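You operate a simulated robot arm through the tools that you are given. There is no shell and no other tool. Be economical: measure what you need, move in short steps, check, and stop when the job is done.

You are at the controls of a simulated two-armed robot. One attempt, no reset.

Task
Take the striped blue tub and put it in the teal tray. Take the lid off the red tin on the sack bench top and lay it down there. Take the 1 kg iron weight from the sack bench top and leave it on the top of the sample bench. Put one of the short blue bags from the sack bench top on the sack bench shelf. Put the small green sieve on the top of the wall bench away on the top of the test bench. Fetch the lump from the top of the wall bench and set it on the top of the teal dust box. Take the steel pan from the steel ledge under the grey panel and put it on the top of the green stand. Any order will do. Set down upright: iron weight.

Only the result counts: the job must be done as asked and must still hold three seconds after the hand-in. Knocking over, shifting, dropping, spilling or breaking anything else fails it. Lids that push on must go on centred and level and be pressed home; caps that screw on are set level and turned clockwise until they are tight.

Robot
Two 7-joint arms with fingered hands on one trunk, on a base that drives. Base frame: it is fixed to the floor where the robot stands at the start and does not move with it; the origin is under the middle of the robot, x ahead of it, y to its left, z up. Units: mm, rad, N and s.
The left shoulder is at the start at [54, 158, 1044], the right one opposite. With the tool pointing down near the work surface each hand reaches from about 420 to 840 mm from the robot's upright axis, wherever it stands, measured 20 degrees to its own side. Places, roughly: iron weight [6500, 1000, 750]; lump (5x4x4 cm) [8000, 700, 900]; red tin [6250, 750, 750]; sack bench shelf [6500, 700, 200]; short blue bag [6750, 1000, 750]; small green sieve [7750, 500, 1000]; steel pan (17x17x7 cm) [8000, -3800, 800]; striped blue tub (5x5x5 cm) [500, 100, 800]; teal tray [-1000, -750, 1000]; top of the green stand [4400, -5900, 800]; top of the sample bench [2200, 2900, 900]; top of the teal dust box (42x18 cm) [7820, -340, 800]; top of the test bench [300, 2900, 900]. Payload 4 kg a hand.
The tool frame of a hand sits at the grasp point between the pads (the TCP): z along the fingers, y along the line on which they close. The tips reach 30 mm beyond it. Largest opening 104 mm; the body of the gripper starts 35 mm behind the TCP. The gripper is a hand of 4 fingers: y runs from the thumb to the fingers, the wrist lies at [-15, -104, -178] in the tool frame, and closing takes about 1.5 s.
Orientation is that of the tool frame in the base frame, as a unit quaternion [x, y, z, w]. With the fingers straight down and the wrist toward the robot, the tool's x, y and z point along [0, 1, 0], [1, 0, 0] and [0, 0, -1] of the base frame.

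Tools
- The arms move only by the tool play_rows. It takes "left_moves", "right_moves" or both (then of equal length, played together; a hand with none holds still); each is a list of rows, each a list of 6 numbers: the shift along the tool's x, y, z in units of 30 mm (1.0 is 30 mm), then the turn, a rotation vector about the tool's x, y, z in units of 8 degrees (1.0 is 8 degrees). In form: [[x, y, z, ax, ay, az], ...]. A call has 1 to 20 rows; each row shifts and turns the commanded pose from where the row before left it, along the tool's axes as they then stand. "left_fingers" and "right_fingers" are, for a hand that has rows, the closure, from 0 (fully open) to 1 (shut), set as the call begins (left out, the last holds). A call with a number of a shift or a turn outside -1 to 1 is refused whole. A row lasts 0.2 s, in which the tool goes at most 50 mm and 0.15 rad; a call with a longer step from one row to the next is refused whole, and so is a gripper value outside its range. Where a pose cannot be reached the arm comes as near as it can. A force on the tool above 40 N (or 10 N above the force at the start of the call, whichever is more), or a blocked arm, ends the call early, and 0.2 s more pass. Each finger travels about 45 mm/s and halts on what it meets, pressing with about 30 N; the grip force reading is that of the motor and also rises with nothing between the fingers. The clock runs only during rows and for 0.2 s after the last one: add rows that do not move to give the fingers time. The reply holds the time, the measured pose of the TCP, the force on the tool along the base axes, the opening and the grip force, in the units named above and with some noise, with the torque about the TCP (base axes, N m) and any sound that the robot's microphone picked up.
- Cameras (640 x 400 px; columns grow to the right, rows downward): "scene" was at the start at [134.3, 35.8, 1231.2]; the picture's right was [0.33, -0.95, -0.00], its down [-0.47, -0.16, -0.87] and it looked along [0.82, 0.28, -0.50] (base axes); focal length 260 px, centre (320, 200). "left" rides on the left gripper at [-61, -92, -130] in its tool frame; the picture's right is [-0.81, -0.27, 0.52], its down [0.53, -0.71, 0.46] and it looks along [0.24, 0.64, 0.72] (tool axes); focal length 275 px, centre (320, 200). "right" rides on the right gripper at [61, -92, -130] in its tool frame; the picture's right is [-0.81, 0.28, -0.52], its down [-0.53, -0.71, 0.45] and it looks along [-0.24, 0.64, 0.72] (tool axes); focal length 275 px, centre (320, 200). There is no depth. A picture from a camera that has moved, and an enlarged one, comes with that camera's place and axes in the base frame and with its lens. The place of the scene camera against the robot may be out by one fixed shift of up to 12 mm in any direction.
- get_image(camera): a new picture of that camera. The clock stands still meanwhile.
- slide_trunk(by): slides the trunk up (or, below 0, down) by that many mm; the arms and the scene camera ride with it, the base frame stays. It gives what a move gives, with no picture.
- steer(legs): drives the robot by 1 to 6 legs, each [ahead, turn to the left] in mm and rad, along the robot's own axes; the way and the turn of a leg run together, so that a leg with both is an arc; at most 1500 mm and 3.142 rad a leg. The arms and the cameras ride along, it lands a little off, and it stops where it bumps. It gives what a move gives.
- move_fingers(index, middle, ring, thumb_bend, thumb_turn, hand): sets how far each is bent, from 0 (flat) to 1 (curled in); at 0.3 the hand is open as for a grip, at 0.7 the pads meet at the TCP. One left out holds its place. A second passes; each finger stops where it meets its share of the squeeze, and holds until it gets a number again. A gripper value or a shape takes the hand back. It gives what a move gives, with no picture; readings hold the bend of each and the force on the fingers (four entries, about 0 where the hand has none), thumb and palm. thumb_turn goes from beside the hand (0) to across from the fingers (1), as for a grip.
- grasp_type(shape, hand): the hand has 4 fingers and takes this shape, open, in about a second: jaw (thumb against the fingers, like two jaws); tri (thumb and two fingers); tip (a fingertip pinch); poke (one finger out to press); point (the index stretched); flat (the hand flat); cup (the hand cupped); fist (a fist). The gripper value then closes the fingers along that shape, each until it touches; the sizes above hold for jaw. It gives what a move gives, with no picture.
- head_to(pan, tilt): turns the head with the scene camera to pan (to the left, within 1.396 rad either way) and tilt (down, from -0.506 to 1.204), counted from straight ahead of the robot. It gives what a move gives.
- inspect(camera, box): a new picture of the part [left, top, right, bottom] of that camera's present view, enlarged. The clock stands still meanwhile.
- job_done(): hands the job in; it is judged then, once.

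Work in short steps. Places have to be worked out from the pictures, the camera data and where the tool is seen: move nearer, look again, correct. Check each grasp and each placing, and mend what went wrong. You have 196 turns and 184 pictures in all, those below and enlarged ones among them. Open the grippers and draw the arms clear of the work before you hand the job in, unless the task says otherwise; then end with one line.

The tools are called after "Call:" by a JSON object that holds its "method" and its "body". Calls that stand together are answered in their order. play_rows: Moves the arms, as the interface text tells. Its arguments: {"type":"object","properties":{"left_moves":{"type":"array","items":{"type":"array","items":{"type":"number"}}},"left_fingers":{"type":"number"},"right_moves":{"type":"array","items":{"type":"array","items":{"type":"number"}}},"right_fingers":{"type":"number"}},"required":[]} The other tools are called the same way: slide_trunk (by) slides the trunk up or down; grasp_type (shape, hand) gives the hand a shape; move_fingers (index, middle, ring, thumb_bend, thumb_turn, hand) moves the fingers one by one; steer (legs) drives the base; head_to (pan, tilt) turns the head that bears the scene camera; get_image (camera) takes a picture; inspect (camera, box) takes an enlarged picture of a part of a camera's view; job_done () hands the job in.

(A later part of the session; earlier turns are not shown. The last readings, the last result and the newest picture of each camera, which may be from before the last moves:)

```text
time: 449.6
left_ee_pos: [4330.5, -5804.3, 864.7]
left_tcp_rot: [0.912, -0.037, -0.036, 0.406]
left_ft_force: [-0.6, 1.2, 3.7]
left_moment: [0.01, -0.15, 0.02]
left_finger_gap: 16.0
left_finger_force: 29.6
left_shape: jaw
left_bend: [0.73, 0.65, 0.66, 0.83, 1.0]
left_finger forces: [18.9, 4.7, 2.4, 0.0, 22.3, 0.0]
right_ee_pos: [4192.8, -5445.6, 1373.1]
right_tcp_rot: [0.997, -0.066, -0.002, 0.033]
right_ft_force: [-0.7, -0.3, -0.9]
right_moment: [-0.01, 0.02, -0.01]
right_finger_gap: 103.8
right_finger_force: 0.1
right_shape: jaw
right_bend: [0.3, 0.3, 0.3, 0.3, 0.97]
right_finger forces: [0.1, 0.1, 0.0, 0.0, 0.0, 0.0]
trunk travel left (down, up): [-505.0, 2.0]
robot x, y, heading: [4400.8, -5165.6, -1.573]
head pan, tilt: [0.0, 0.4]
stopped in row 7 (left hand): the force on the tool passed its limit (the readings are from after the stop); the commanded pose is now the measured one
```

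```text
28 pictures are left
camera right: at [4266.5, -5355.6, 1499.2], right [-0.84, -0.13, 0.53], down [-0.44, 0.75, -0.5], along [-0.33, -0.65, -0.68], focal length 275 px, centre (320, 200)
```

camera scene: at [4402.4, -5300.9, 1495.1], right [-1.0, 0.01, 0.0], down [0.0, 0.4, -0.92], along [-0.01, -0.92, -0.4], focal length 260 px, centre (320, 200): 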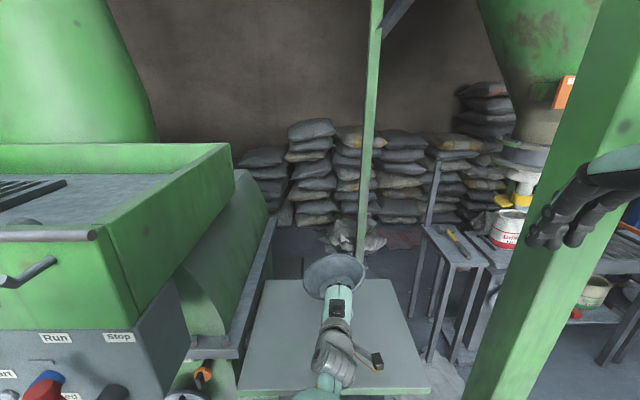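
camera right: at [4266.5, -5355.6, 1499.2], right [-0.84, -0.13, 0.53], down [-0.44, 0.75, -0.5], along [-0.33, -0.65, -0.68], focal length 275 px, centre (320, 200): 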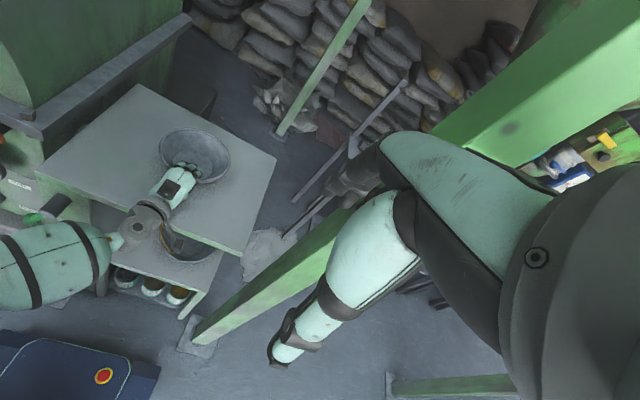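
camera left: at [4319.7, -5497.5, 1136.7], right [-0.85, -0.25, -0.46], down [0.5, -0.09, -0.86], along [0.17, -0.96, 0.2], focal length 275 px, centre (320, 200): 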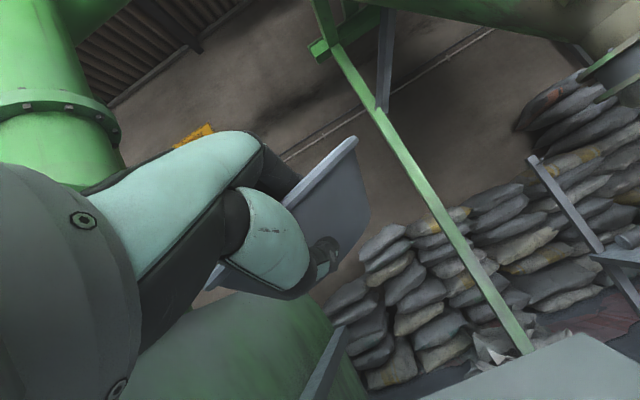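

The pan rests on the stand top. I open partway, retract along the fingers' axis, and check.

Call:
{"method": "play_rows", "body": {"left_moves": [[0, 0, 0, 0, 0, 0], [0, 0, 0, 0, 0, 0], [0, 0, 0, 0, 0, 0], [0, 0, 0, 0, 0, 0], [0, 0, 0, 0, 0, 0], [0, 0, 0, 0, 0, 0]], "left_fingers": 0.35}}

Call:
{"method": "play_rows", "body": {"left_moves": [[0, 0.1, -0.5, 0, 0, 0], [0, 0.1, -0.7, 0, 0, 0], [0, 0.1, -0.8, 0, 0, 0], [0, 0.2, -0.8, 0, 0, 0], [0, 0.4, -0.8, 0, 0, 0], [0, 0.5, -0.7, 0, 0, 0], [0, 0.5, -0.7, 0, 0, 0], [0, 0.5, -0.7, 0, 0, 0], [0, 0.5, -0.7, 0, 0, 0]]}}

Call:
{"method": "get_image", "body": {"camera": "scene"}}

```text
time: 451.0
left_ee_pos: [4329.9, -5804.6, 869.1]
left_tcp_rot: [0.912, -0.038, -0.037, 0.408]
left_ft_force: [-0.3, -6.2, 23.1]
left_moment: [-0.04, 0.09, 0.05]
left_finger_gap: 51.6
left_finger_force: 0.1
left_shape: jaw
left_bend: [0.28, 0.39, 0.36, 0.78, 1.0]
left_finger forces: [0.1, 0.1, 0.0, 0.0, 23.8, 0.1]
right_ee_pos: [4193.2, -5442.2, 1375.0]
right_tcp_rot: [0.997, -0.066, -0.001, 0.033]
right_ft_force: [-0.5, 0.2, 0.0]
right_moment: [0.05, 0.0, -0.02]
right_finger_gap: 103.9
right_finger_force: 0.0
right_shape: jaw
right_bend: [0.3, 0.3, 0.3, 0.3, 0.97]
right_finger forces: [0.0, 0.0, 0.0, 0.0, 0.0, 0.0]
trunk travel left (down, up): [-505.0, 2.0]
robot x, y, heading: [4401.2, -5167.5, -1.585]
head pan, tilt: [0.0, 0.4]
```

```text
time: 452.8
left_ee_pos: [4384.7, -5754.2, 1020.4]
left_tcp_rot: [0.903, -0.075, 0.056, 0.42]
left_ft_force: [-0.3, -0.4, -0.6]
left_moment: [0.04, 0.0, 0.01]
left_finger_gap: 67.5
left_finger_force: 0.2
left_shape: jaw
left_bend: [0.28, 0.39, 0.36, 0.62, 1.0]
left_finger forces: [0.1, 0.0, 0.0, 0.1, 0.0, 0.0]
right_ee_pos: [4191.4, -5427.7, 1379.5]
right_tcp_rot: [0.997, -0.067, -0.001, 0.041]
right_ft_force: [-0.1, -0.6, 0.5]
right_moment: [0.0, -0.02, -0.03]
right_finger_gap: 104.0
right_finger_force: 0.1
right_shape: jaw
right_bend: [0.3, 0.3, 0.3, 0.3, 0.97]
right_finger forces: [0.1, 0.0, 0.0, 0.0, 0.1, 0.0]
trunk travel left (down, up): [-505.0, 2.0]
robot x, y, heading: [4406.2, -5162.0, -1.573]
head pan, tilt: [0.0, 0.4]
stopped in row 9 (left hand): the arm was blocked; the commanded pose is now the measured one
```

```text
27 pictures are left
camera scene: at [4402.5, -5299.1, 1499.2], right [-1.0, 0.01, 0.0], down [0.0, 0.4, -0.92], along [-0.01, -0.92, -0.4], focal length 260 px, centre (320, 200)
```

scene: 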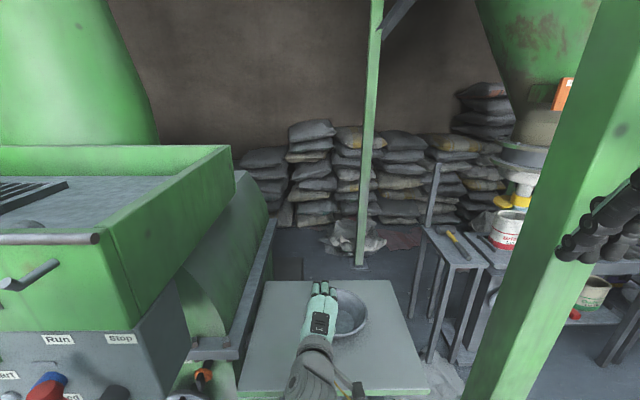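

The pan stands on the green stand. I back the robot straight out, then straighten the left hand and lower the trunk in open space.

Call:
{"method": "steer", "body": {"legs": [[-350, 0]]}}

Call:
{"method": "play_rows", "body": {"left_moves": [[0, 0.5, 0.2, 0.8, 0, 0], [0, 0.5, 0.2, 0.8, 0, 0], [0, 0.5, 0.2, 0.8, 0, 0], [0, 0.3, 0, 0.8, 0, 0], [0, 0.3, 0, 0.8, 0, 0], [0, 0.3, 0, 0.8, 0, 0], [0, 0, 0, 0.8, 0, 0], [0, 0, 0, 0, 0, 0]], "left_fingers": 0, "right_moves": [[0, 0.5, 0, 0.6, 0, 0], [0, 0.5, 0, 0, 0, 0], [0, 0.5, 0, 0, 0, 0], [0, 0.5, 0, 0, 0, 0], [0, 0, 0, 0, 0, 0], [0, 0, 0, 0, 0, 0], [0, 0, 0, 0, 0, 0], [0, 0, 0, 0, 0, 0]]}}

Call:
{"method": "slide_trunk", "body": {"by": -135}}

Call:
{"method": "inspect", "body": {"camera": "scene", "box": [200, 160, 460, 330]}}

```text
time: 455.1
left_ee_pos: [4384.9, -5405.5, 1039.9]
left_tcp_rot: [0.895, -0.072, 0.048, 0.438]
left_ft_force: [0.5, -0.1, 0.5]
left_moment: [0.0, -0.01, 0.0]
left_finger_gap: 67.3
left_finger_force: 0.0
left_shape: jaw
left_bend: [0.28, 0.39, 0.36, 0.62, 1.0]
left_finger forces: [0.0, 0.0, 0.0, 0.0, 0.1, 0.0]
right_ee_pos: [4194.4, -5075.2, 1374.5]
right_tcp_rot: [0.997, -0.07, 0.0, 0.037]
right_ft_force: [0.3, -0.7, 0.2]
right_moment: [0.02, 0.01, 0.01]
right_finger_gap: 104.0
right_finger_force: 0.0
right_shape: jaw
right_bend: [0.3, 0.3, 0.3, 0.3, 0.97]
right_finger forces: [0.0, 0.0, 0.0, 0.0, 0.1, 0.1]
trunk travel left (down, up): [-505.0, 2.0]
robot x, y, heading: [4404.7, -4811.0, -1.584]
head pan, tilt: [0.0, 0.4]
```

```text
time: 455.4
left_ee_pos: [4387.9, -5392.3, 1065.1]
left_tcp_rot: [0.887, -0.069, 0.06, 0.453]
left_ft_force: [0.1, 0.8, 0.1]
left_moment: [0.0, -0.02, 0.0]
left_finger_gap: 87.6
left_finger_force: 0.0
left_shape: jaw
left_bend: [0.27, 0.33, 0.31, 0.45, 0.99]
left_finger forces: [0.1, 0.0, 0.1, 0.0, 0.0, 0.0]
right_ee_pos: [4189.0, -5040.2, 1379.3]
right_tcp_rot: [0.995, -0.096, 0.005, 0.032]
right_ft_force: [-78.5, -104.0, -17.7]
right_moment: [12.85, -9.68, -0.34]
right_finger_gap: 104.0
right_finger_force: 0.2
right_shape: jaw
right_bend: [0.3, 0.3, 0.3, 0.3, 0.98]
right_finger forces: [0.0, 0.1, 0.0, 0.0, 0.0, 0.0]
trunk travel left (down, up): [-505.0, 2.0]
robot x, y, heading: [4409.0, -4809.1, -1.583]
head pan, tilt: [0.0, 0.4]
stopped in row 1 (right hand): the force on the tool passed its limit (the readings are from after the stop); the commanded pose is now the measured one
```

```text
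time: 456.2
left_ee_pos: [4365.6, -5436.9, 1019.4]
left_tcp_rot: [0.88, -0.088, 0.088, 0.459]
left_ft_force: [0.2, 0.2, -0.3]
left_moment: [0.03, -0.01, 0.01]
left_finger_gap: 103.8
left_finger_force: 0.0
left_shape: jaw
left_bend: [0.3, 0.3, 0.3, 0.3, 0.98]
left_finger forces: [0.0, 0.1, 0.0, 0.0, 0.0, 0.1]
right_ee_pos: [4185.7, -5035.3, 1315.7]
right_tcp_rot: [0.994, -0.105, 0.008, 0.027]
right_ft_force: [-111.0, -119.3, -26.3]
right_moment: [14.38, -13.7, 1.39]
right_finger_gap: 103.9
right_finger_force: 0.0
right_shape: jaw
right_bend: [0.3, 0.3, 0.3, 0.3, 0.98]
right_finger forces: [0.1, 0.1, 0.0, 0.0, 0.1, 0.0]
trunk travel left (down, up): [-447.0, 60.0]
robot x, y, heading: [4410.0, -4807.3, -1.585]
head pan, tilt: [0.0, 0.4]
stopped: the arm was blocked; the commanded pose is now the measured one
```

```text
2.35 times, centred on (330, 245) of scene
camera zoom: at [4385.8, -4944.4, 1442.8], right [-0.98, 0.22, 0.0], down [0.07, 0.32, -0.95], along [-0.21, -0.92, -0.33], focal length 612 px, centre (296, 94)
```

zoom: 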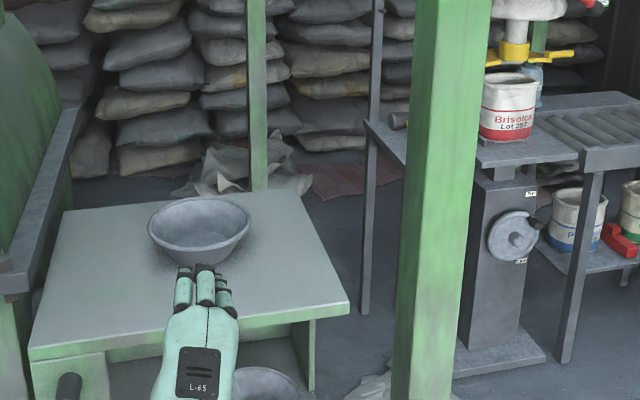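

The right wrist is jammed against the head. I move the right hand away, forward and to the right.

Call:
{"method": "play_rows", "body": {"right_moves": [[-0.55, 0.8, 0, 0, 0, 0], [-0.55, 0.8, 0, 0, 0, 0], [-0.55, 0.8, 0.3, 0, 0, 0], [-0.4, 0.9, 0.4, 0, 0, 0], [-0.3, 0.9, 0.4, 0, 0, 0], [0, 0.9, 0.4, 0, 0, 0], [0, 0, 0, 0, 0, 0]]}}

Call:
{"method": "slide_trunk", "body": {"by": -70}}

```text
time: 457.8
left_ee_pos: [4365.3, -5433.6, 1019.5]
left_tcp_rot: [0.88, -0.091, 0.086, 0.457]
left_ft_force: [-0.7, -0.5, 0.3]
left_moment: [0.01, 0.03, 0.03]
left_finger_gap: 104.1
left_finger_force: 0.1
left_shape: jaw
left_bend: [0.3, 0.3, 0.3, 0.3, 0.98]
left_finger forces: [0.0, 0.0, 0.0, 0.1, 0.0, 0.1]
right_ee_pos: [4093.0, -5171.5, 1288.0]
right_tcp_rot: [0.995, -0.095, 0.003, 0.038]
right_ft_force: [-0.3, -0.2, 0.0]
right_moment: [0.0, -0.02, 0.01]
right_finger_gap: 103.9
right_finger_force: 0.0
right_shape: jaw
right_bend: [0.3, 0.3, 0.3, 0.3, 0.98]
right_finger forces: [0.0, 0.0, 0.0, 0.0, 0.1, 0.1]
trunk travel left (down, up): [-447.0, 60.0]
robot x, y, heading: [4403.8, -4807.3, -1.585]
head pan, tilt: [0.0, 0.4]
```

```text
time: 458.9
left_ee_pos: [4362.1, -5453.8, 1015.1]
left_tcp_rot: [0.854, -0.082, 0.086, 0.506]
left_ft_force: [0.2, -0.3, 0.7]
left_moment: [-0.02, -0.02, 0.04]
left_finger_gap: 103.9
left_finger_force: 0.0
left_shape: jaw
left_bend: [0.3, 0.3, 0.3, 0.3, 0.98]
left_finger forces: [0.0, 0.1, 0.0, 0.0, 0.0, 0.0]
right_ee_pos: [4092.7, -5170.4, 1217.4]
right_tcp_rot: [0.995, -0.094, 0.002, 0.037]
right_ft_force: [-0.6, -0.4, 0.1]
right_moment: [0.0, -0.03, -0.02]
right_finger_gap: 104.1
right_finger_force: 0.1
right_shape: jaw
right_bend: [0.3, 0.3, 0.3, 0.3, 0.98]
right_finger forces: [0.0, 0.0, 0.0, 0.0, 0.0, 0.1]
trunk travel left (down, up): [-377.0, 130.0]
robot x, y, heading: [4404.7, -4807.7, -1.582]
head pan, tilt: [0.0, 0.4]
```

Now I lift the left hand up and outward, then un-pitch it.

Call:
{"method": "play_rows", "body": {"left_moves": [[0.4, 0.85, 0, 0, 0, 0], [0.4, 0.85, 0, 0, 0, 0], [0.4, 0.85, 0, 0, 0, 0], [0.4, 0.85, 0, 0, 0, 0], [0.4, 0.85, 0, 0, 0, 0], [0, 0, 0, 0.95, 0, 0], [0, 0, 0, 0.95, 0, 0], [0, 0, 0, 0.95, 0, 0], [0, 0, 0, 0.95, 0, 0], [0, 0, 0, 0.95, 0, 0], [0, 0, 0, 0.95, 0, 0], [0, 0, 0, 0.95, 0, 0], [0, 0, 0, 0.9, 0, 0]]}}

Call:
{"method": "get_image", "body": {"camera": "scene"}}

```text
time: 461.7
left_ee_pos: [4393.1, -5509.3, 1044.8]
left_tcp_rot: [0.99, -0.036, 0.123, -0.064]
left_ft_force: [-1.0, -0.5, -0.3]
left_moment: [0.0, -0.01, 0.01]
left_finger_gap: 103.8
left_finger_force: 0.1
left_shape: jaw
left_bend: [0.3, 0.3, 0.3, 0.3, 0.98]
left_finger forces: [0.0, 0.0, 0.0, 0.0, 0.0, 0.0]
right_ee_pos: [4091.1, -5171.1, 1217.0]
right_tcp_rot: [0.995, -0.093, 0.002, 0.037]
right_ft_force: [0.2, 0.8, -0.6]
right_moment: [-0.03, 0.0, -0.03]
right_finger_gap: 103.8
right_finger_force: 0.1
right_shape: jaw
right_bend: [0.3, 0.3, 0.3, 0.3, 0.98]
right_finger forces: [0.0, 0.0, 0.0, 0.1, 0.0, 0.0]
trunk travel left (down, up): [-377.0, 130.0]
robot x, y, heading: [4407.1, -4804.8, -1.587]
head pan, tilt: [0.0, 0.4]
```

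```text
25 pictures are left
camera scene: at [4405.7, -4942.6, 1366.7], right [-1.0, 0.01, 0.0], down [0.01, 0.4, -0.92], along [-0.01, -0.92, -0.4], focal length 260 px, centre (320, 200)
```

scene: 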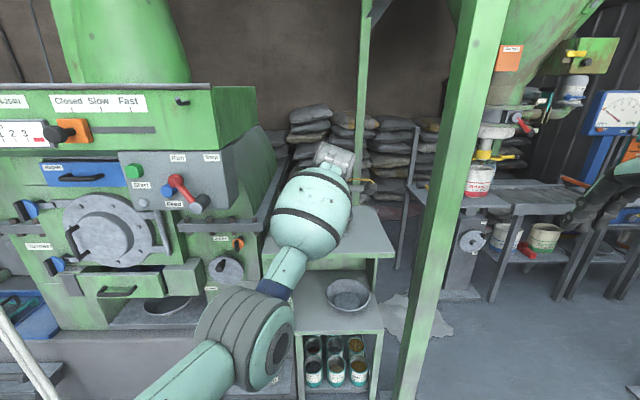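

Left arm is free again. I level the hand and drive back around the table and north toward the benches.

Call:
{"method": "play_rows", "body": {"left_moves": [[0, 0, -0.5, -0.4, -0.9, 0], [0, 0, -0.5, -0.4, -0.9, 0], [0, 0, -0.5, 0, 0, 0], [0, -0.5, -0.5, 0, 0, 0], [0, -0.5, 0, 0, 0, 0]]}}

Call:
{"method": "steer", "body": {"legs": [[0, -1.554], [820, 0], [0, -1.571], [1400, 0], [450, 0], [0, -0.989]]}}

Call:
{"method": "steer", "body": {"legs": [[1500, 0], [1148, 0], [0, 0.109], [1300, 0], [582, 0], [0, 0.88]]}}

```text
time: 462.9
left_ee_pos: [4390.6, -5481.6, 1105.7]
left_tcp_rot: [0.999, -0.034, -0.005, -0.011]
left_ft_force: [0.1, 0.4, -0.2]
left_moment: [-0.01, 0.01, 0.02]
left_finger_gap: 103.5
left_finger_force: 0.0
left_shape: jaw
left_bend: [0.3, 0.3, 0.3, 0.3, 0.98]
left_finger forces: [0.0, 0.1, 0.1, 0.1, 0.1, 0.0]
right_ee_pos: [4090.7, -5171.0, 1218.6]
right_tcp_rot: [0.995, -0.094, 0.002, 0.037]
right_ft_force: [0.4, -0.3, -0.3]
right_moment: [0.0, -0.04, 0.04]
right_finger_gap: 104.0
right_finger_force: 0.1
right_shape: jaw
right_bend: [0.3, 0.3, 0.3, 0.3, 0.98]
right_finger forces: [0.1, 0.0, 0.0, 0.0, 0.1, 0.0]
trunk travel left (down, up): [-377.0, 130.0]
robot x, y, heading: [4403.9, -4804.6, -1.584]
head pan, tilt: [0.0, 0.4]
```

```text
time: 465.0
left_ee_pos: [4075.2, -5410.8, 1110.4]
left_tcp_rot: [0.963, -0.271, -0.003, -0.006]
left_ft_force: [0.5, -0.2, -0.4]
left_moment: [-0.02, 0.0, 0.01]
left_finger_gap: 104.1
left_finger_force: 0.0
left_shape: jaw
left_bend: [0.3, 0.3, 0.3, 0.3, 0.97]
left_finger forces: [0.0, 0.0, 0.0, 0.1, 0.0, 0.0]
right_ee_pos: [3956.6, -4992.9, 1218.2]
right_tcp_rot: [0.944, -0.327, -0.006, 0.039]
right_ft_force: [-0.5, -0.5, -0.2]
right_moment: [-0.01, -0.02, 0.01]
right_finger_gap: 103.6
right_finger_force: 0.3
right_shape: jaw
right_bend: [0.3, 0.3, 0.3, 0.3, 0.98]
right_finger forces: [0.0, 0.0, 0.1, 0.0, 0.0, 0.0]
trunk travel left (down, up): [-377.0, 130.0]
robot x, y, heading: [4408.3, -4828.2, -1.978]
head pan, tilt: [0.0, 0.4]
stopped in leg 1: the robot was blocked; the commanded pose is now the measured one
```

```text
time: 467.1
left_ee_pos: [4022.2, -5528.8, 1131.4]
left_tcp_rot: [0.961, -0.275, -0.008, 0.007]
left_ft_force: [-0.2, 0.0, -1.0]
left_moment: [-0.01, 0.01, 0.0]
left_finger_gap: 103.8
left_finger_force: 0.1
left_shape: jaw
left_bend: [0.3, 0.3, 0.3, 0.3, 0.98]
left_finger forces: [0.0, 0.0, 0.0, 0.1, 0.0, 0.0]
right_ee_pos: [3908.1, -5113.4, 1229.0]
right_tcp_rot: [0.943, -0.327, -0.01, 0.056]
right_ft_force: [-0.2, -0.1, -0.1]
right_moment: [0.02, 0.0, 0.03]
right_finger_gap: 103.7
right_finger_force: 0.0
right_shape: jaw
right_bend: [0.3, 0.3, 0.3, 0.3, 0.98]
right_finger forces: [0.0, 0.0, 0.0, 0.1, 0.1, 0.1]
trunk travel left (down, up): [-377.0, 130.0]
robot x, y, heading: [4341.8, -4982.4, -1.975]
head pan, tilt: [0.0, 0.4]
stopped in leg 1: the force on the tool passed its limit (the readings are from after the stop); the commanded pose is now the measured one
```

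The left arm touched the cyclone's pole. I back away, draw the left hand in, and turn in the open.

Call:
{"method": "steer", "body": {"legs": [[-280, 0]]}}

Call:
{"method": "play_rows", "body": {"left_moves": [[0.3, -0.9, -0.2, 0.2, 0, 0], [0.3, -0.9, -0.2, 0, 0, 0], [0.3, -0.9, -0.2, 0, 0, 0], [0.3, -0.9, 0, 0, 0, 0], [0.3, -0.9, 0, 0, 0, 0], [0.3, -0.5, 0, 0, 0, 0]]}}

Call:
{"method": "steer", "body": {"legs": [[0, -1.16]]}}

```text
time: 468.9
left_ee_pos: [4118.9, -5325.1, 1134.9]
left_tcp_rot: [0.963, -0.268, -0.009, 0.009]
left_ft_force: [1.3, -0.3, -0.4]
left_moment: [0.04, 0.06, 0.0]
left_finger_gap: 103.9
left_finger_force: 0.1
left_shape: jaw
left_bend: [0.3, 0.3, 0.3, 0.3, 0.98]
left_finger forces: [0.0, 0.0, 0.0, 0.0, 0.0, 0.1]
right_ee_pos: [3999.9, -4912.3, 1229.2]
right_tcp_rot: [0.945, -0.321, -0.009, 0.057]
right_ft_force: [0.1, 0.4, -0.4]
right_moment: [0.03, 0.0, -0.03]
right_finger_gap: 104.1
right_finger_force: 0.1
right_shape: jaw
right_bend: [0.3, 0.3, 0.3, 0.3, 0.98]
right_finger forces: [0.0, 0.0, 0.0, 0.0, 0.0, 0.0]
trunk travel left (down, up): [-377.0, 130.0]
robot x, y, heading: [4426.1, -4779.9, -1.959]
head pan, tilt: [0.0, 0.4]
stopped in leg 1: the robot was blocked; the commanded pose is now the measured one
```

```text
time: 470.3
left_ee_pos: [4177.7, -5296.4, 1112.4]
left_tcp_rot: [0.963, -0.269, -0.006, 0.001]
left_ft_force: [0.2, 0.9, -0.6]
left_moment: [0.0, -0.04, 0.05]
left_finger_gap: 103.6
left_finger_force: 0.0
left_shape: jaw
left_bend: [0.3, 0.3, 0.3, 0.3, 0.98]
left_finger forces: [0.0, 0.0, 0.1, 0.0, 0.0, 0.0]
left hand out of reach, approached as far as the arm can: row 2, 3, 4, 5, 6
right_ee_pos: [4003.8, -4900.2, 1232.2]
right_tcp_rot: [0.945, -0.319, -0.01, 0.064]
right_ft_force: [-0.1, 0.4, 0.1]
right_moment: [-0.01, -0.02, -0.02]
right_finger_gap: 104.0
right_finger_force: 0.1
right_shape: jaw
right_bend: [0.3, 0.3, 0.3, 0.3, 0.98]
right_finger forces: [0.1, 0.0, 0.0, 0.0, 0.1, 0.0]
trunk travel left (down, up): [-377.0, 130.0]
robot x, y, heading: [4428.3, -4776.2, -1.958]
head pan, tilt: [0.0, 0.4]
```

```text
time: 471.9
left_ee_pos: [4022.8, -5181.5, 1128.3]
left_tcp_rot: [0.905, -0.425, -0.015, 0.024]
left_ft_force: [0.9, 0.5, -1.2]
left_moment: [-0.04, -0.07, 0.0]
left_finger_gap: 104.1
left_finger_force: 0.1
left_shape: jaw
left_bend: [0.3, 0.3, 0.3, 0.3, 0.98]
left_finger forces: [0.0, 0.0, 0.1, 0.0, 0.0, 0.1]
right_ee_pos: [3996.2, -4742.7, 1237.1]
right_tcp_rot: [0.878, -0.472, -0.021, 0.073]
right_ft_force: [-0.4, 1.1, -0.5]
right_moment: [-0.03, -0.01, 0.0]
right_finger_gap: 104.0
right_finger_force: 0.1
right_shape: jaw
right_bend: [0.3, 0.3, 0.3, 0.3, 0.98]
right_finger forces: [0.0, 0.0, 0.1, 0.0, 0.0, 0.0]
trunk travel left (down, up): [-377.0, 130.0]
robot x, y, heading: [4423.0, -4797.8, -2.221]
head pan, tilt: [0.0, 0.4]
stopped in leg 1: the robot was blocked; the commanded pose is now the measured one
```

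The base's rear touches the low table. I go forward a little, then turn west.

Call:
{"method": "steer", "body": {"legs": [[150, 0], [0, -0.9], [600, 0]]}}

```text
time: 478.6
left_ee_pos: [3177.6, -4851.9, 1122.5]
left_tcp_rot: [-0.627, 0.778, 0.021, -0.012]
left_ft_force: [-0.7, 0.5, -0.6]
left_moment: [-0.02, 0.01, 0.01]
left_finger_gap: 103.9
left_finger_force: 0.1
left_shape: jaw
left_bend: [0.3, 0.3, 0.3, 0.3, 0.98]
left_finger forces: [0.0, 0.1, 0.0, 0.1, 0.1, 0.0]
right_ee_pos: [3507.2, -4557.8, 1239.0]
right_tcp_rot: [-0.586, 0.807, 0.049, -0.054]
right_ft_force: [0.5, -0.1, 0.1]
right_moment: [0.02, 0.02, -0.02]
right_finger_gap: 104.1
right_finger_force: 0.1
right_shape: jaw
right_bend: [0.3, 0.3, 0.3, 0.3, 0.98]
right_finger forces: [0.0, 0.0, 0.0, 0.0, 0.1, 0.0]
trunk travel left (down, up): [-377.0, 130.0]
robot x, y, heading: [3732.5, -4927.1, -3.124]
head pan, tilt: [0.0, 0.4]
```

Clear. I continue: a bit west, then north past the table end, then turn northeast.

Call:
{"method": "steer", "body": {"legs": [[130, 0], [0, -1.588], [1400, 0], [560, 0], [0, -0.97]]}}

```text
time: 495.7
left_ee_pos: [4120.9, -2719.0, 1126.2]
left_tcp_rot: [0.572, 0.819, 0.028, 0.025]
left_ft_force: [-0.3, -0.3, 0.9]
left_moment: [0.0, 0.03, -0.01]
left_finger_gap: 103.6
left_finger_force: 0.1
left_shape: jaw
left_bend: [0.3, 0.3, 0.3, 0.3, 0.98]
left_finger forces: [0.1, 0.0, 0.1, 0.0, 0.0, 0.1]
right_ee_pos: [3995.8, -3145.2, 1242.4]
right_tcp_rot: [0.609, 0.789, 0.071, 0.034]
right_ft_force: [0.3, 0.0, -0.3]
right_moment: [-0.03, -0.02, 0.03]
right_finger_gap: 104.0
right_finger_force: 0.0
right_shape: jaw
right_bend: [0.3, 0.3, 0.3, 0.3, 0.98]
right_finger forces: [0.1, 0.0, 0.0, 0.0, 0.0, 0.0]
trunk travel left (down, up): [-377.0, 130.0]
robot x, y, heading: [3614.0, -2942.5, 0.588]
head pan, tilt: [0.0, 0.4]
```

I drive on to the south mouth of the gap between the benches.

Call:
{"method": "steer", "body": {"legs": [[1400, 0], [1219, 0], [0, 0.13], [1300, 0], [599, 0], [0, 0.853]]}}

Call:
{"method": "head_to", "body": {"pan": -0.6, "tilt": 0.45}}

Call:
{"method": "get_image", "body": {"camera": "scene"}}

```text
time: 520.3
left_ee_pos: [7356.5, 228.5, 1129.3]
left_tcp_rot: [0.125, 0.991, 0.052, 0.012]
left_ft_force: [0.4, 0.2, 0.0]
left_moment: [0.0, 0.0, 0.02]
left_finger_gap: 104.1
left_finger_force: 0.0
left_shape: jaw
left_bend: [0.3, 0.3, 0.3, 0.3, 0.98]
left_finger forces: [0.0, 0.1, 0.0, 0.0, 0.0, 0.0]
right_ee_pos: [7637.2, -122.8, 1245.2]
right_tcp_rot: [0.169, 0.982, 0.084, -0.007]
right_ft_force: [0.0, 0.3, -0.2]
right_moment: [0.02, 0.02, -0.01]
right_finger_gap: 104.0
right_finger_force: 0.0
right_shape: jaw
right_bend: [0.3, 0.3, 0.3, 0.3, 0.97]
right_finger forces: [0.0, 0.1, 0.0, 0.1, 0.0, 0.0]
trunk travel left (down, up): [-377.0, 130.0]
robot x, y, heading: [7264.9, -307.9, 1.558]
head pan, tilt: [0.0, 0.4]
```

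```text
time: 521.3
left_ee_pos: [7359.9, 218.4, 1137.6]
left_tcp_rot: [0.127, 0.989, 0.069, 0.017]
left_ft_force: [0.6, -0.4, -0.2]
left_moment: [0.01, -0.03, 0.02]
left_finger_gap: 104.2
left_finger_force: 0.1
left_shape: jaw
left_bend: [0.3, 0.3, 0.3, 0.3, 0.98]
left_finger forces: [0.0, 0.0, 0.0, 0.0, 0.0, 0.0]
right_ee_pos: [7635.8, -137.0, 1248.2]
right_tcp_rot: [0.168, 0.982, 0.089, -0.006]
right_ft_force: [0.6, -0.9, -1.0]
right_moment: [0.01, 0.0, 0.01]
right_finger_gap: 104.1
right_finger_force: 0.0
right_shape: jaw
right_bend: [0.3, 0.3, 0.3, 0.3, 0.97]
right_finger forces: [0.0, 0.0, 0.0, 0.1, 0.1, 0.0]
trunk travel left (down, up): [-377.0, 130.0]
robot x, y, heading: [7263.3, -306.1, 1.566]
head pan, tilt: [-0.6, 0.45]
```

```text
24 pictures are left
camera scene: at [7317.9, -179.0, 1362.3], right [0.82, -0.57, 0.01], down [-0.25, -0.37, -0.9], along [0.51, 0.73, -0.45], focal length 260 px, centre (320, 200)
```

scene: 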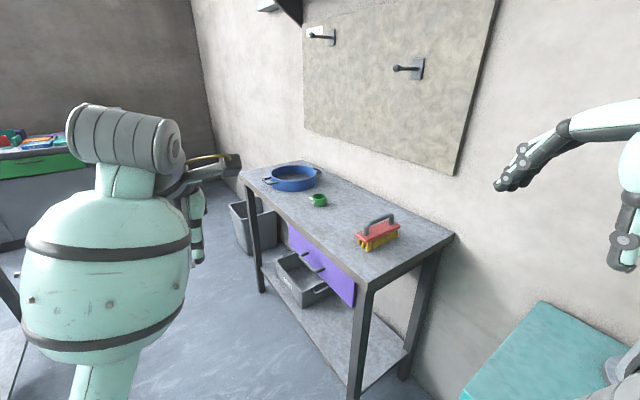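

The sieve is near [7860, 607]. I drive 600 mm into the gap, swing the left hand aside, and reach over the sieve with the right hand.

Call:
{"method": "steer", "body": {"legs": [[600, 0]]}}

Call:
{"method": "play_rows", "body": {"right_moves": [[0, 0, 0, 0.65, 0, 0.8], [0, 0, 0, 0.6, 0, 0.8], [0, 0, 0, 0, 0, 0.9], [0, 0, 0, 0, 0, 0.9], [0, 0, 0, 0, 0, 0.9], [0, 0, 0, 0, 0, 0.9], [0.067, 0.98, 0, 0, 0, 0], [0.067, 0.98, 0, 0, 0, 0], [0.067, 0.98, 0, 0, 0, 0], [0.067, 0.98, 0, 0, 0, 0], [0.067, 0.98, 0, 0, 0, 0], [0.067, 0.98, 0, 0, 0, 0], [0.067, 0.98, 0, 0, 0, 0], [0.067, 0.98, 0, 0, 0, 0], [0.067, 0.98, 0, 0, 0, 0], [0, 0, 1, 0, 0, 0], [0, 0, 1, 0, 0, 0], [0, 0, 1, 0, 0, 0], [0, 0, 1, 0, 0, 0], [0, 0, 1, 0, 0, 0]], "left_moves": [[0.8, 0, 0, 0.5, 0, 0], [0.8, 0, 0, 0.4, 0, 0], [0.8, 0, 0, 0, 0, 0], [0.8, 0, 0, 0, 0, 0], [0.8, 0, 0, 0, 0, 0], [0.8, 0, 0, 0, 0, 0], [0.8, 0, 0, 0, 0, 0], [0.8, 0, 0, 0, 0, 0], [0.8, 0, 0, 0, 0, 0], [0.8, 0, 0, 0, 0, 0], [0, 0, 0, 0, 0, 0], [0, 0, 0, 0, 0, 0], [0, 0, 0, 0, 0, 0], [0, 0, 0, 0, 0, 0], [0, 0, 0, 0, 0, 0], [0, 0, 0, 0, 0, 0], [0, 0, 0, 0, 0, 0], [0, 0, 0, 0, 0, 0], [0, 0, 0, 0, 0, 0], [0, 0, 0, 0, 0, 0]]}}

Call:
{"method": "get_image", "body": {"camera": "right"}}

```text
time: 524.7
left_ee_pos: [7357.0, 814.1, 1138.1]
left_tcp_rot: [0.122, 0.99, 0.068, 0.016]
left_ft_force: [-0.6, -0.9, -0.5]
left_moment: [0.0, -0.01, -0.03]
left_finger_gap: 103.5
left_finger_force: 0.0
left_shape: jaw
left_bend: [0.3, 0.3, 0.3, 0.3, 0.98]
left_finger forces: [0.1, 0.0, 0.0, 0.0, 0.1, 0.0]
right_ee_pos: [7638.7, 459.8, 1247.8]
right_tcp_rot: [0.165, 0.982, 0.09, -0.007]
right_ft_force: [-0.3, 0.7, 0.0]
right_moment: [-0.05, 0.01, 0.0]
right_finger_gap: 103.7
right_finger_force: 0.0
right_shape: jaw
right_bend: [0.3, 0.3, 0.3, 0.3, 0.97]
right_finger forces: [0.0, 0.1, 0.0, 0.2, 0.0, 0.1]
trunk travel left (down, up): [-377.0, 130.0]
robot x, y, heading: [7265.7, 287.5, 1.571]
head pan, tilt: [-0.6, 0.45]
```

```text
time: 528.9
left_ee_pos: [7141.3, 902.1, 1118.2]
left_tcp_rot: [0.124, 0.992, 0.012, 0.007]
left_ft_force: [-1.2, -0.1, 1.1]
left_moment: [-0.02, 0.0, 0.02]
left_finger_gap: 104.1
left_finger_force: 0.1
left_shape: jaw
left_bend: [0.3, 0.3, 0.3, 0.3, 0.98]
left_finger forces: [0.0, 0.1, 0.1, 0.0, 0.0, 0.0]
left hand out of reach, approached as far as the arm can: row 1, 2, 4
right_ee_pos: [7850.0, 598.2, 1090.2]
right_tcp_rot: [0.502, 0.864, 0.0, -0.036]
right_ft_force: [0.7, 0.1, 0.0]
right_moment: [0.01, 0.01, 0.0]
right_finger_gap: 104.2
right_finger_force: 0.1
right_shape: jaw
right_bend: [0.3, 0.3, 0.3, 0.3, 0.97]
right_finger forces: [0.0, 0.0, 0.0, 0.0, 0.0, 0.0]
trunk travel left (down, up): [-377.0, 130.0]
robot x, y, heading: [7265.7, 286.9, 1.568]
head pan, tilt: [-0.6, 0.45]
```

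```text
23 pictures are left
camera right: at [7749.0, 600.4, 1229.3], right [0.67, -0.59, 0.46], down [-0.38, -0.8, -0.46], along [0.64, 0.13, -0.76], focal length 275 px, centre (320, 200)
```

right: 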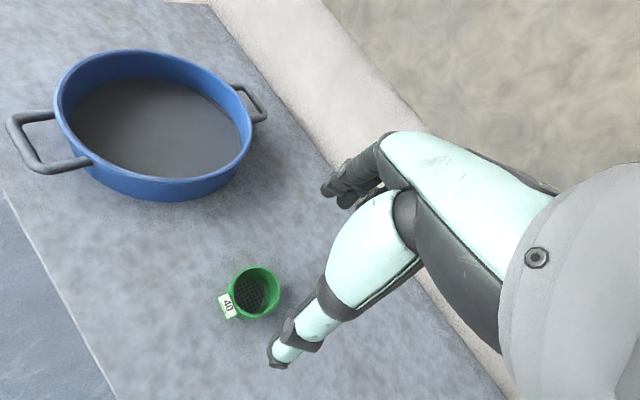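

Sieve at about [7873, 605]. I correct and descend to just above it.

Call:
{"method": "play_rows", "body": {"right_moves": [[-0.18, 0.78, 0, 0, -0.44, 0], [0, 0, 0.9, 0, 0, 0], [0, 0, 0.9, 0, 0, 0], [0, 0, 0.9, 0, 0, 0], [0, 0, 0.9, 0, 0, 0], [0, 0, 0.9, 0, 0, 0], [0, 0, 0.8, 0, 0, 0], [0, 0, 0, 0, 0, 0]]}}

Call:
{"method": "get_image", "body": {"camera": "right"}}

```text
time: 530.7
left_ee_pos: [7141.8, 901.6, 1119.0]
left_tcp_rot: [0.123, 0.992, 0.012, 0.007]
left_ft_force: [-0.2, -0.2, -0.3]
left_moment: [-0.01, -0.01, 0.0]
left_finger_gap: 103.9
left_finger_force: 0.1
left_shape: jaw
left_bend: [0.3, 0.3, 0.3, 0.3, 0.98]
left_finger forces: [0.0, 0.0, 0.0, 0.0, 0.0, 0.0]
right_ee_pos: [7868.9, 600.8, 933.8]
right_tcp_rot: [0.502, 0.865, -0.016, -0.008]
right_ft_force: [0.0, -0.5, 0.3]
right_moment: [0.01, -0.01, 0.01]
right_finger_gap: 103.9
right_finger_force: 0.2
right_shape: jaw
right_bend: [0.3, 0.3, 0.3, 0.3, 0.97]
right_finger forces: [0.0, 0.0, 0.0, 0.0, 0.0, 0.0]
trunk travel left (down, up): [-377.0, 130.0]
robot x, y, heading: [7265.2, 284.5, 1.569]
head pan, tilt: [-0.6, 0.45]
```

```text
22 pictures are left
camera right: at [7763.2, 610.8, 1068.1], right [0.66, -0.56, 0.51], down [-0.37, -0.82, -0.43], along [0.66, 0.09, -0.75], focal length 275 px, centre (320, 200)
```

right: 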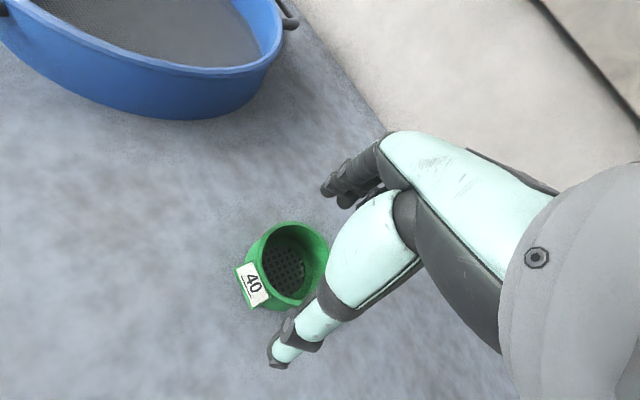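

Centred. I lower the last 38 mm and close on the sieve.

Call:
{"method": "play_rows", "body": {"right_moves": [[0, 0, 0.6, 0, 0, 0], [0, 0, 0.4, 0, 0, 0], [0, 0, 0.25, 0, 0, 0], [0, 0, 0, 0, 0, 0]]}}

Call:
{"method": "play_rows", "body": {"right_moves": [[0, 0, 0, 0, 0, 0], [0, 0, 0, 0, 0, 0], [0, 0, 0, 0, 0, 0], [0, 0, 0, 0, 0, 0], [0, 0, 0, 0, 0, 0], [0, 0, 0, 0, 0, 0], [0, 0, 0, 0, 0, 0], [0, 0, 0, 0, 0, 0]], "right_fingers": 1}}

Call:
{"method": "play_rows", "body": {"right_moves": [[0, 0, -0.5, 0, 0, 0], [0, 0, -1, 0, 0, 0], [0, 0, -1, 0, 0, 0], [0, 0, -1, 0, 0, 0], [0, 0, -1, 0, 0, 0], [0, 0, -1, 0, 0, 0], [0, 0, -1, 0, 0, 0], [0, 0, -1, 0, 0, 0]]}}

Call:
{"method": "get_image", "body": {"camera": "right"}}

```text
time: 531.7
left_ee_pos: [7141.8, 903.3, 1117.5]
left_tcp_rot: [0.124, 0.992, 0.012, 0.008]
left_ft_force: [0.7, 0.9, 0.9]
left_moment: [-0.02, -0.02, -0.01]
left_finger_gap: 104.3
left_finger_force: 0.0
left_shape: jaw
left_bend: [0.3, 0.3, 0.3, 0.3, 0.98]
left_finger forces: [0.0, 0.1, 0.1, 0.1, 0.1, 0.0]
right_ee_pos: [7866.0, 601.7, 895.2]
right_tcp_rot: [0.502, 0.865, -0.015, -0.008]
right_ft_force: [-0.3, 0.1, -0.3]
right_moment: [-0.01, -0.01, -0.01]
right_finger_gap: 104.2
right_finger_force: 0.0
right_shape: jaw
right_bend: [0.3, 0.3, 0.3, 0.3, 0.97]
right_finger forces: [0.0, 0.1, 0.0, 0.0, 0.0, 0.0]
trunk travel left (down, up): [-377.0, 130.0]
robot x, y, heading: [7266.9, 287.1, 1.571]
head pan, tilt: [-0.6, 0.45]
```

```text
time: 533.5
left_ee_pos: [7141.4, 901.6, 1118.6]
left_tcp_rot: [0.124, 0.992, 0.013, 0.007]
left_ft_force: [-0.3, 0.1, 0.2]
left_moment: [0.02, -0.03, 0.02]
left_finger_gap: 103.7
left_finger_force: 0.0
left_shape: jaw
left_bend: [0.3, 0.3, 0.3, 0.3, 0.98]
left_finger forces: [0.0, 0.0, 0.0, 0.0, 0.0, 0.1]
right_ee_pos: [7866.8, 601.7, 896.5]
right_tcp_rot: [0.502, 0.865, -0.015, -0.008]
right_ft_force: [-0.5, -0.4, -0.4]
right_moment: [0.0, 0.01, 0.03]
right_finger_gap: 49.0
right_finger_force: 30.2
right_shape: jaw
right_bend: [0.74, 0.47, 0.51, 0.7, 1.0]
right_finger forces: [17.1, 8.4, 0.0, 0.0, 23.7, 0.1]
trunk travel left (down, up): [-377.0, 130.0]
robot x, y, heading: [7263.4, 282.8, 1.573]
head pan, tilt: [-0.6, 0.45]
```

```text
time: 535.3
left_ee_pos: [7141.0, 901.1, 1120.1]
left_tcp_rot: [0.125, 0.992, 0.011, 0.009]
left_ft_force: [-0.9, 1.5, 0.1]
left_moment: [0.04, 0.0, -0.01]
left_finger_gap: 103.9
left_finger_force: 0.1
left_shape: jaw
left_bend: [0.3, 0.3, 0.3, 0.3, 0.98]
left_finger forces: [0.0, 0.0, 0.1, 0.0, 0.0, 0.0]
right_ee_pos: [7874.5, 604.6, 1120.2]
right_tcp_rot: [0.502, 0.865, -0.016, -0.008]
right_ft_force: [0.2, -0.8, -0.5]
right_moment: [0.01, -0.03, 0.04]
right_finger_gap: 48.7
right_finger_force: 29.8
right_shape: jaw
right_bend: [0.74, 0.47, 0.51, 0.7, 1.0]
right_finger forces: [17.2, 8.1, 0.1, 0.1, 23.6, 0.0]
trunk travel left (down, up): [-377.0, 130.0]
robot x, y, heading: [7264.1, 289.5, 1.568]
head pan, tilt: [-0.6, 0.45]
```

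```text
21 pictures are left
camera right: at [7767.7, 613.7, 1255.4], right [0.66, -0.56, 0.51], down [-0.37, -0.82, -0.43], along [0.66, 0.09, -0.75], focal length 275 px, centre (320, 200)
```

right: 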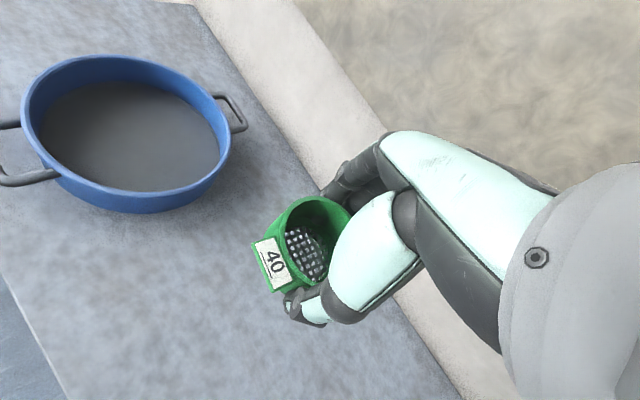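

The sieve is held. I swing the right hand in front, drive out of the gap to the north and around to the front of the sack bench.

Call:
{"method": "play_rows", "body": {"right_moves": [[0.945, -0.648, 0, 0, 0, 0], [0.945, -0.648, 0, 0, 0, 0], [0.945, -0.648, 0, 0, 0, 0], [0.945, -0.648, 0, 0, 0, 0], [0.945, -0.648, 0, 0, 0, 0], [0.945, -0.648, 0, 0, 0, -0.6], [0.8, -0.8, 0, 0, 0, -0.8], [0.7, -0.8, 0, 0, 0, -0.8], [0, 0, 0, 0, 0, -0.8], [0, 0, 0, 0, 0, -0.8]]}}

Call:
{"method": "steer", "body": {"legs": [[1400, 0], [300, 0], [0, 1.571], [1400, 0], [500, 0], [0, 1.571]]}}

```text
time: 537.5
left_ee_pos: [7142.0, 901.6, 1118.2]
left_tcp_rot: [0.124, 0.992, 0.012, 0.007]
left_ft_force: [-0.3, 0.1, -0.5]
left_moment: [0.01, 0.01, 0.01]
left_finger_gap: 104.3
left_finger_force: 0.1
left_shape: jaw
left_bend: [0.3, 0.3, 0.3, 0.3, 0.98]
left_finger forces: [0.1, 0.0, 0.0, 0.0, 0.0, 0.0]
right_ee_pos: [7623.8, 701.2, 1125.8]
right_tcp_rot: [0.257, 0.966, -0.012, -0.011]
right_ft_force: [0.4, 0.9, -0.5]
right_moment: [0.01, 0.0, 0.0]
right_finger_gap: 48.3
right_finger_force: 30.0
right_shape: jaw
right_bend: [0.74, 0.48, 0.51, 0.7, 1.0]
right_finger forces: [17.5, 7.8, 0.1, 0.0, 23.5, 0.0]
trunk travel left (down, up): [-377.0, 130.0]
robot x, y, heading: [7267.9, 290.6, 1.571]
head pan, tilt: [-0.6, 0.45]
```

```text
time: 551.1
left_ee_pos: [6600.6, 1853.3, 1135.9]
left_tcp_rot: [-0.622, 0.783, 0.028, -0.023]
left_ft_force: [-0.2, 1.0, -0.4]
left_moment: [-0.03, -0.01, 0.01]
left_finger_gap: 104.1
left_finger_force: 0.1
left_shape: jaw
left_bend: [0.3, 0.3, 0.3, 0.3, 0.98]
left_finger forces: [0.1, 0.0, 0.0, 0.0, 0.1, 0.0]
right_ee_pos: [6796.2, 2336.1, 1131.8]
right_tcp_rot: [-0.509, 0.861, -0.012, -0.008]
right_ft_force: [-0.7, -0.3, -0.6]
right_moment: [0.05, -0.03, 0.02]
right_finger_gap: 47.1
right_finger_force: 30.3
right_shape: jaw
right_bend: [0.74, 0.48, 0.51, 0.71, 1.0]
right_finger forces: [17.9, 8.0, 0.0, 0.1, 24.1, 0.1]
trunk travel left (down, up): [-377.0, 130.0]
robot x, y, heading: [7192.9, 1997.4, -3.082]
head pan, tilt: [-0.6, 0.45]
stopped in leg 4: the robot was blocked; the commanded pose is now the measured one
```

Blocked heading west. I look ahead-right.

Call:
{"method": "get_image", "body": {"camera": "scene"}}

```text
20 pictures are left
camera scene: at [7067.9, 2049.5, 1362.1], right [0.52, 0.86, 0.01], down [0.39, -0.22, -0.9], along [-0.76, 0.47, -0.45], focal length 260 px, centre (320, 200)
```

scene: 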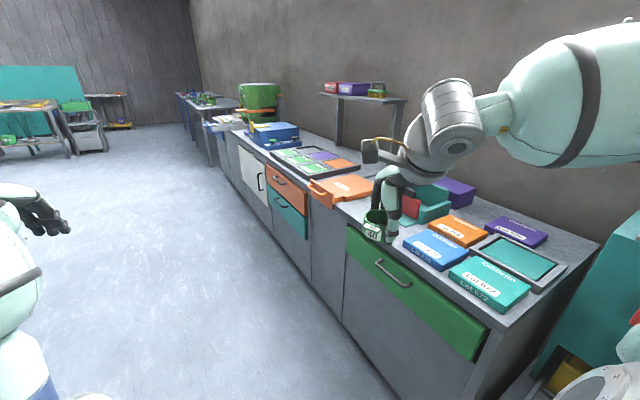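

The right elbow is probably near the cabinet at the counter's end. I veer left away from the counter and continue.

Call:
{"method": "steer", "body": {"legs": [[0, 0.35], [450, 0], [0, -0.35], [1100, 0]]}}

```text
time: 553.5
left_ee_pos: [6629.0, 1636.5, 1147.4]
left_tcp_rot: [0.749, -0.66, -0.035, 0.051]
left_ft_force: [0.2, 0.2, 0.0]
left_moment: [-0.01, 0.01, 0.0]
left_finger_gap: 104.0
left_finger_force: 0.0
left_shape: jaw
left_bend: [0.3, 0.3, 0.3, 0.3, 0.97]
left_finger forces: [0.0, 0.0, 0.0, 0.0, 0.0, 0.1]
right_ee_pos: [6657.3, 2157.2, 1144.4]
right_tcp_rot: [-0.652, 0.758, -0.008, -0.024]
right_ft_force: [0.0, 0.2, 0.2]
right_moment: [0.04, 0.0, 0.01]
right_finger_gap: 47.1
right_finger_force: 30.1
right_shape: jaw
right_bend: [0.74, 0.48, 0.51, 0.71, 1.0]
right_finger forces: [18.1, 7.6, 0.0, 0.0, 24.0, 0.0]
trunk travel left (down, up): [-377.0, 130.0]
robot x, y, heading: [7115.4, 1964.5, -2.712]
head pan, tilt: [-0.6, 0.45]
stopped in leg 2: the robot was blocked; the commanded pose is now the measured one
```

Still blocked. I look down in front.

Call:
{"method": "head_to", "body": {"pan": 0.2, "tilt": 0.95}}

Call:
{"method": "get_image", "body": {"camera": "scene"}}

```text
time: 554.6
left_ee_pos: [6622.2, 1633.1, 1147.4]
left_tcp_rot: [0.75, -0.658, -0.038, 0.058]
left_ft_force: [1.0, 0.3, 0.3]
left_moment: [0.0, 0.02, 0.0]
left_finger_gap: 104.1
left_finger_force: 0.2
left_shape: jaw
left_bend: [0.3, 0.3, 0.3, 0.3, 0.97]
left_finger forces: [0.0, 0.0, 0.0, 0.0, 0.0, 0.0]
right_ee_pos: [6652.4, 2153.9, 1141.1]
right_tcp_rot: [-0.652, 0.758, -0.009, -0.02]
right_ft_force: [0.1, 0.2, -0.6]
right_moment: [-0.03, -0.01, -0.02]
right_finger_gap: 47.0
right_finger_force: 29.9
right_shape: jaw
right_bend: [0.74, 0.48, 0.51, 0.71, 1.0]
right_finger forces: [18.2, 7.7, 0.0, 0.1, 24.0, 0.1]
trunk travel left (down, up): [-377.0, 130.0]
robot x, y, heading: [7116.7, 1963.2, -2.714]
head pan, tilt: [0.201, 0.949]
```

```text
19 pictures are left
camera scene: at [7016.0, 1909.5, 1320.7], right [-0.59, 0.81, 0.0], down [0.66, 0.48, -0.57], along [-0.46, -0.34, -0.82], focal length 260 px, centre (320, 200)
```

scene: 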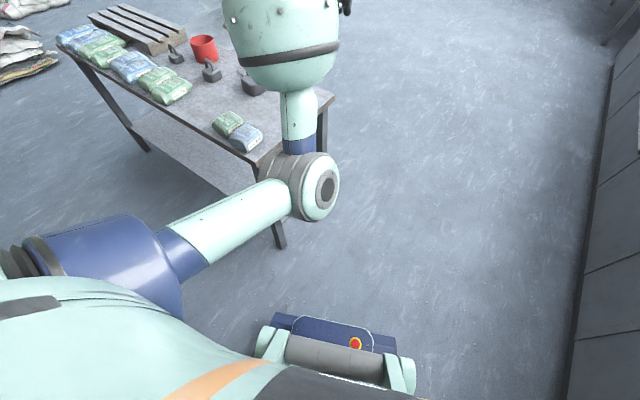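

Nothing is in front of the base. I turn a little right and try again.

Call:
{"method": "steer", "body": {"legs": [[-60, 0], [0, -0.2], [500, 0]]}}

```text
time: 558.8
left_ee_pos: [6138.0, 1647.8, 1138.0]
left_tcp_rot: [-0.681, 0.729, 0.041, -0.05]
left_ft_force: [0.8, -0.2, 0.2]
left_moment: [0.01, -0.02, -0.03]
left_finger_gap: 103.9
left_finger_force: 0.0
left_shape: jaw
left_bend: [0.3, 0.3, 0.3, 0.3, 0.97]
left_finger forces: [0.0, 0.0, 0.1, 0.1, 0.1, 0.1]
right_ee_pos: [6272.1, 2149.4, 1141.3]
right_tcp_rot: [-0.575, 0.818, -0.007, -0.02]
right_ft_force: [1.4, 0.6, -0.2]
right_moment: [0.01, -0.02, -0.02]
right_finger_gap: 46.8
right_finger_force: 29.7
right_shape: jaw
right_bend: [0.74, 0.48, 0.51, 0.71, 1.0]
right_finger forces: [18.0, 7.6, 0.0, 0.1, 23.5, 0.0]
trunk travel left (down, up): [-377.0, 130.0]
robot x, y, heading: [6689.9, 1877.6, -2.906]
head pan, tilt: [0.201, 0.949]
```

It moves now. I continue around to the front of the sack bench.

Call:
{"method": "steer", "body": {"legs": [[0, -0.139], [1332, 0], [0, 1.474], [800, 0], [0, 1.571]]}}

```text
time: 559.6
left_ee_pos: [6168.6, 1595.6, 1152.5]
left_tcp_rot: [0.715, -0.69, -0.023, 0.107]
left_ft_force: [-0.3, 0.3, 0.3]
left_moment: [-0.01, 0.0, 0.03]
left_finger_gap: 103.9
left_finger_force: 0.0
left_shape: jaw
left_bend: [0.3, 0.3, 0.3, 0.3, 0.97]
left_finger forces: [0.0, 0.0, 0.0, 0.0, 0.0, 0.0]
right_ee_pos: [6302.1, 2170.2, 1168.2]
right_tcp_rot: [-0.551, 0.833, -0.009, -0.047]
right_ft_force: [0.3, 0.0, -0.4]
right_moment: [0.01, 0.03, -0.02]
right_finger_gap: 46.8
right_finger_force: 29.8
right_shape: jaw
right_bend: [0.74, 0.48, 0.51, 0.71, 1.0]
right_finger forces: [17.7, 7.5, 0.0, 0.0, 23.5, 0.0]
trunk travel left (down, up): [-377.0, 130.0]
robot x, y, heading: [6688.6, 1875.1, -2.929]
head pan, tilt: [0.201, 0.949]
stopped in leg 1: the robot was blocked; the commanded pose is now the measured one
```

I retry, going forward first.

Call:
{"method": "steer", "body": {"legs": [[1340, 0], [0, 1.36], [560, 0], [0, 1.571]]}}

```text
time: 569.2
left_ee_pos: [5508.5, 1018.5, 1160.4]
left_tcp_rot: [0.985, -0.106, 0.083, 0.108]
left_ft_force: [0.4, 0.8, -0.1]
left_moment: [0.03, 0.03, -0.04]
left_finger_gap: 104.1
left_finger_force: 0.0
left_shape: jaw
left_bend: [0.3, 0.3, 0.3, 0.3, 0.98]
left_finger forces: [0.1, 0.0, 0.1, 0.0, 0.0, 0.0]
right_ee_pos: [4956.2, 1342.1, 1184.4]
right_tcp_rot: [0.929, -0.366, 0.044, 0.034]
right_ft_force: [0.6, -0.4, -0.7]
right_moment: [-0.01, 0.03, 0.01]
right_finger_gap: 46.4
right_finger_force: 29.5
right_shape: jaw
right_bend: [0.74, 0.49, 0.51, 0.71, 1.0]
right_finger forces: [17.6, 7.4, 0.0, 0.0, 23.4, 0.0]
trunk travel left (down, up): [-377.0, 130.0]
robot x, y, heading: [5357.4, 1592.2, -1.705]
head pan, tilt: [0.201, 0.949]
stopped in leg 2: the robot was blocked; the commanded pose is now the measured one
```

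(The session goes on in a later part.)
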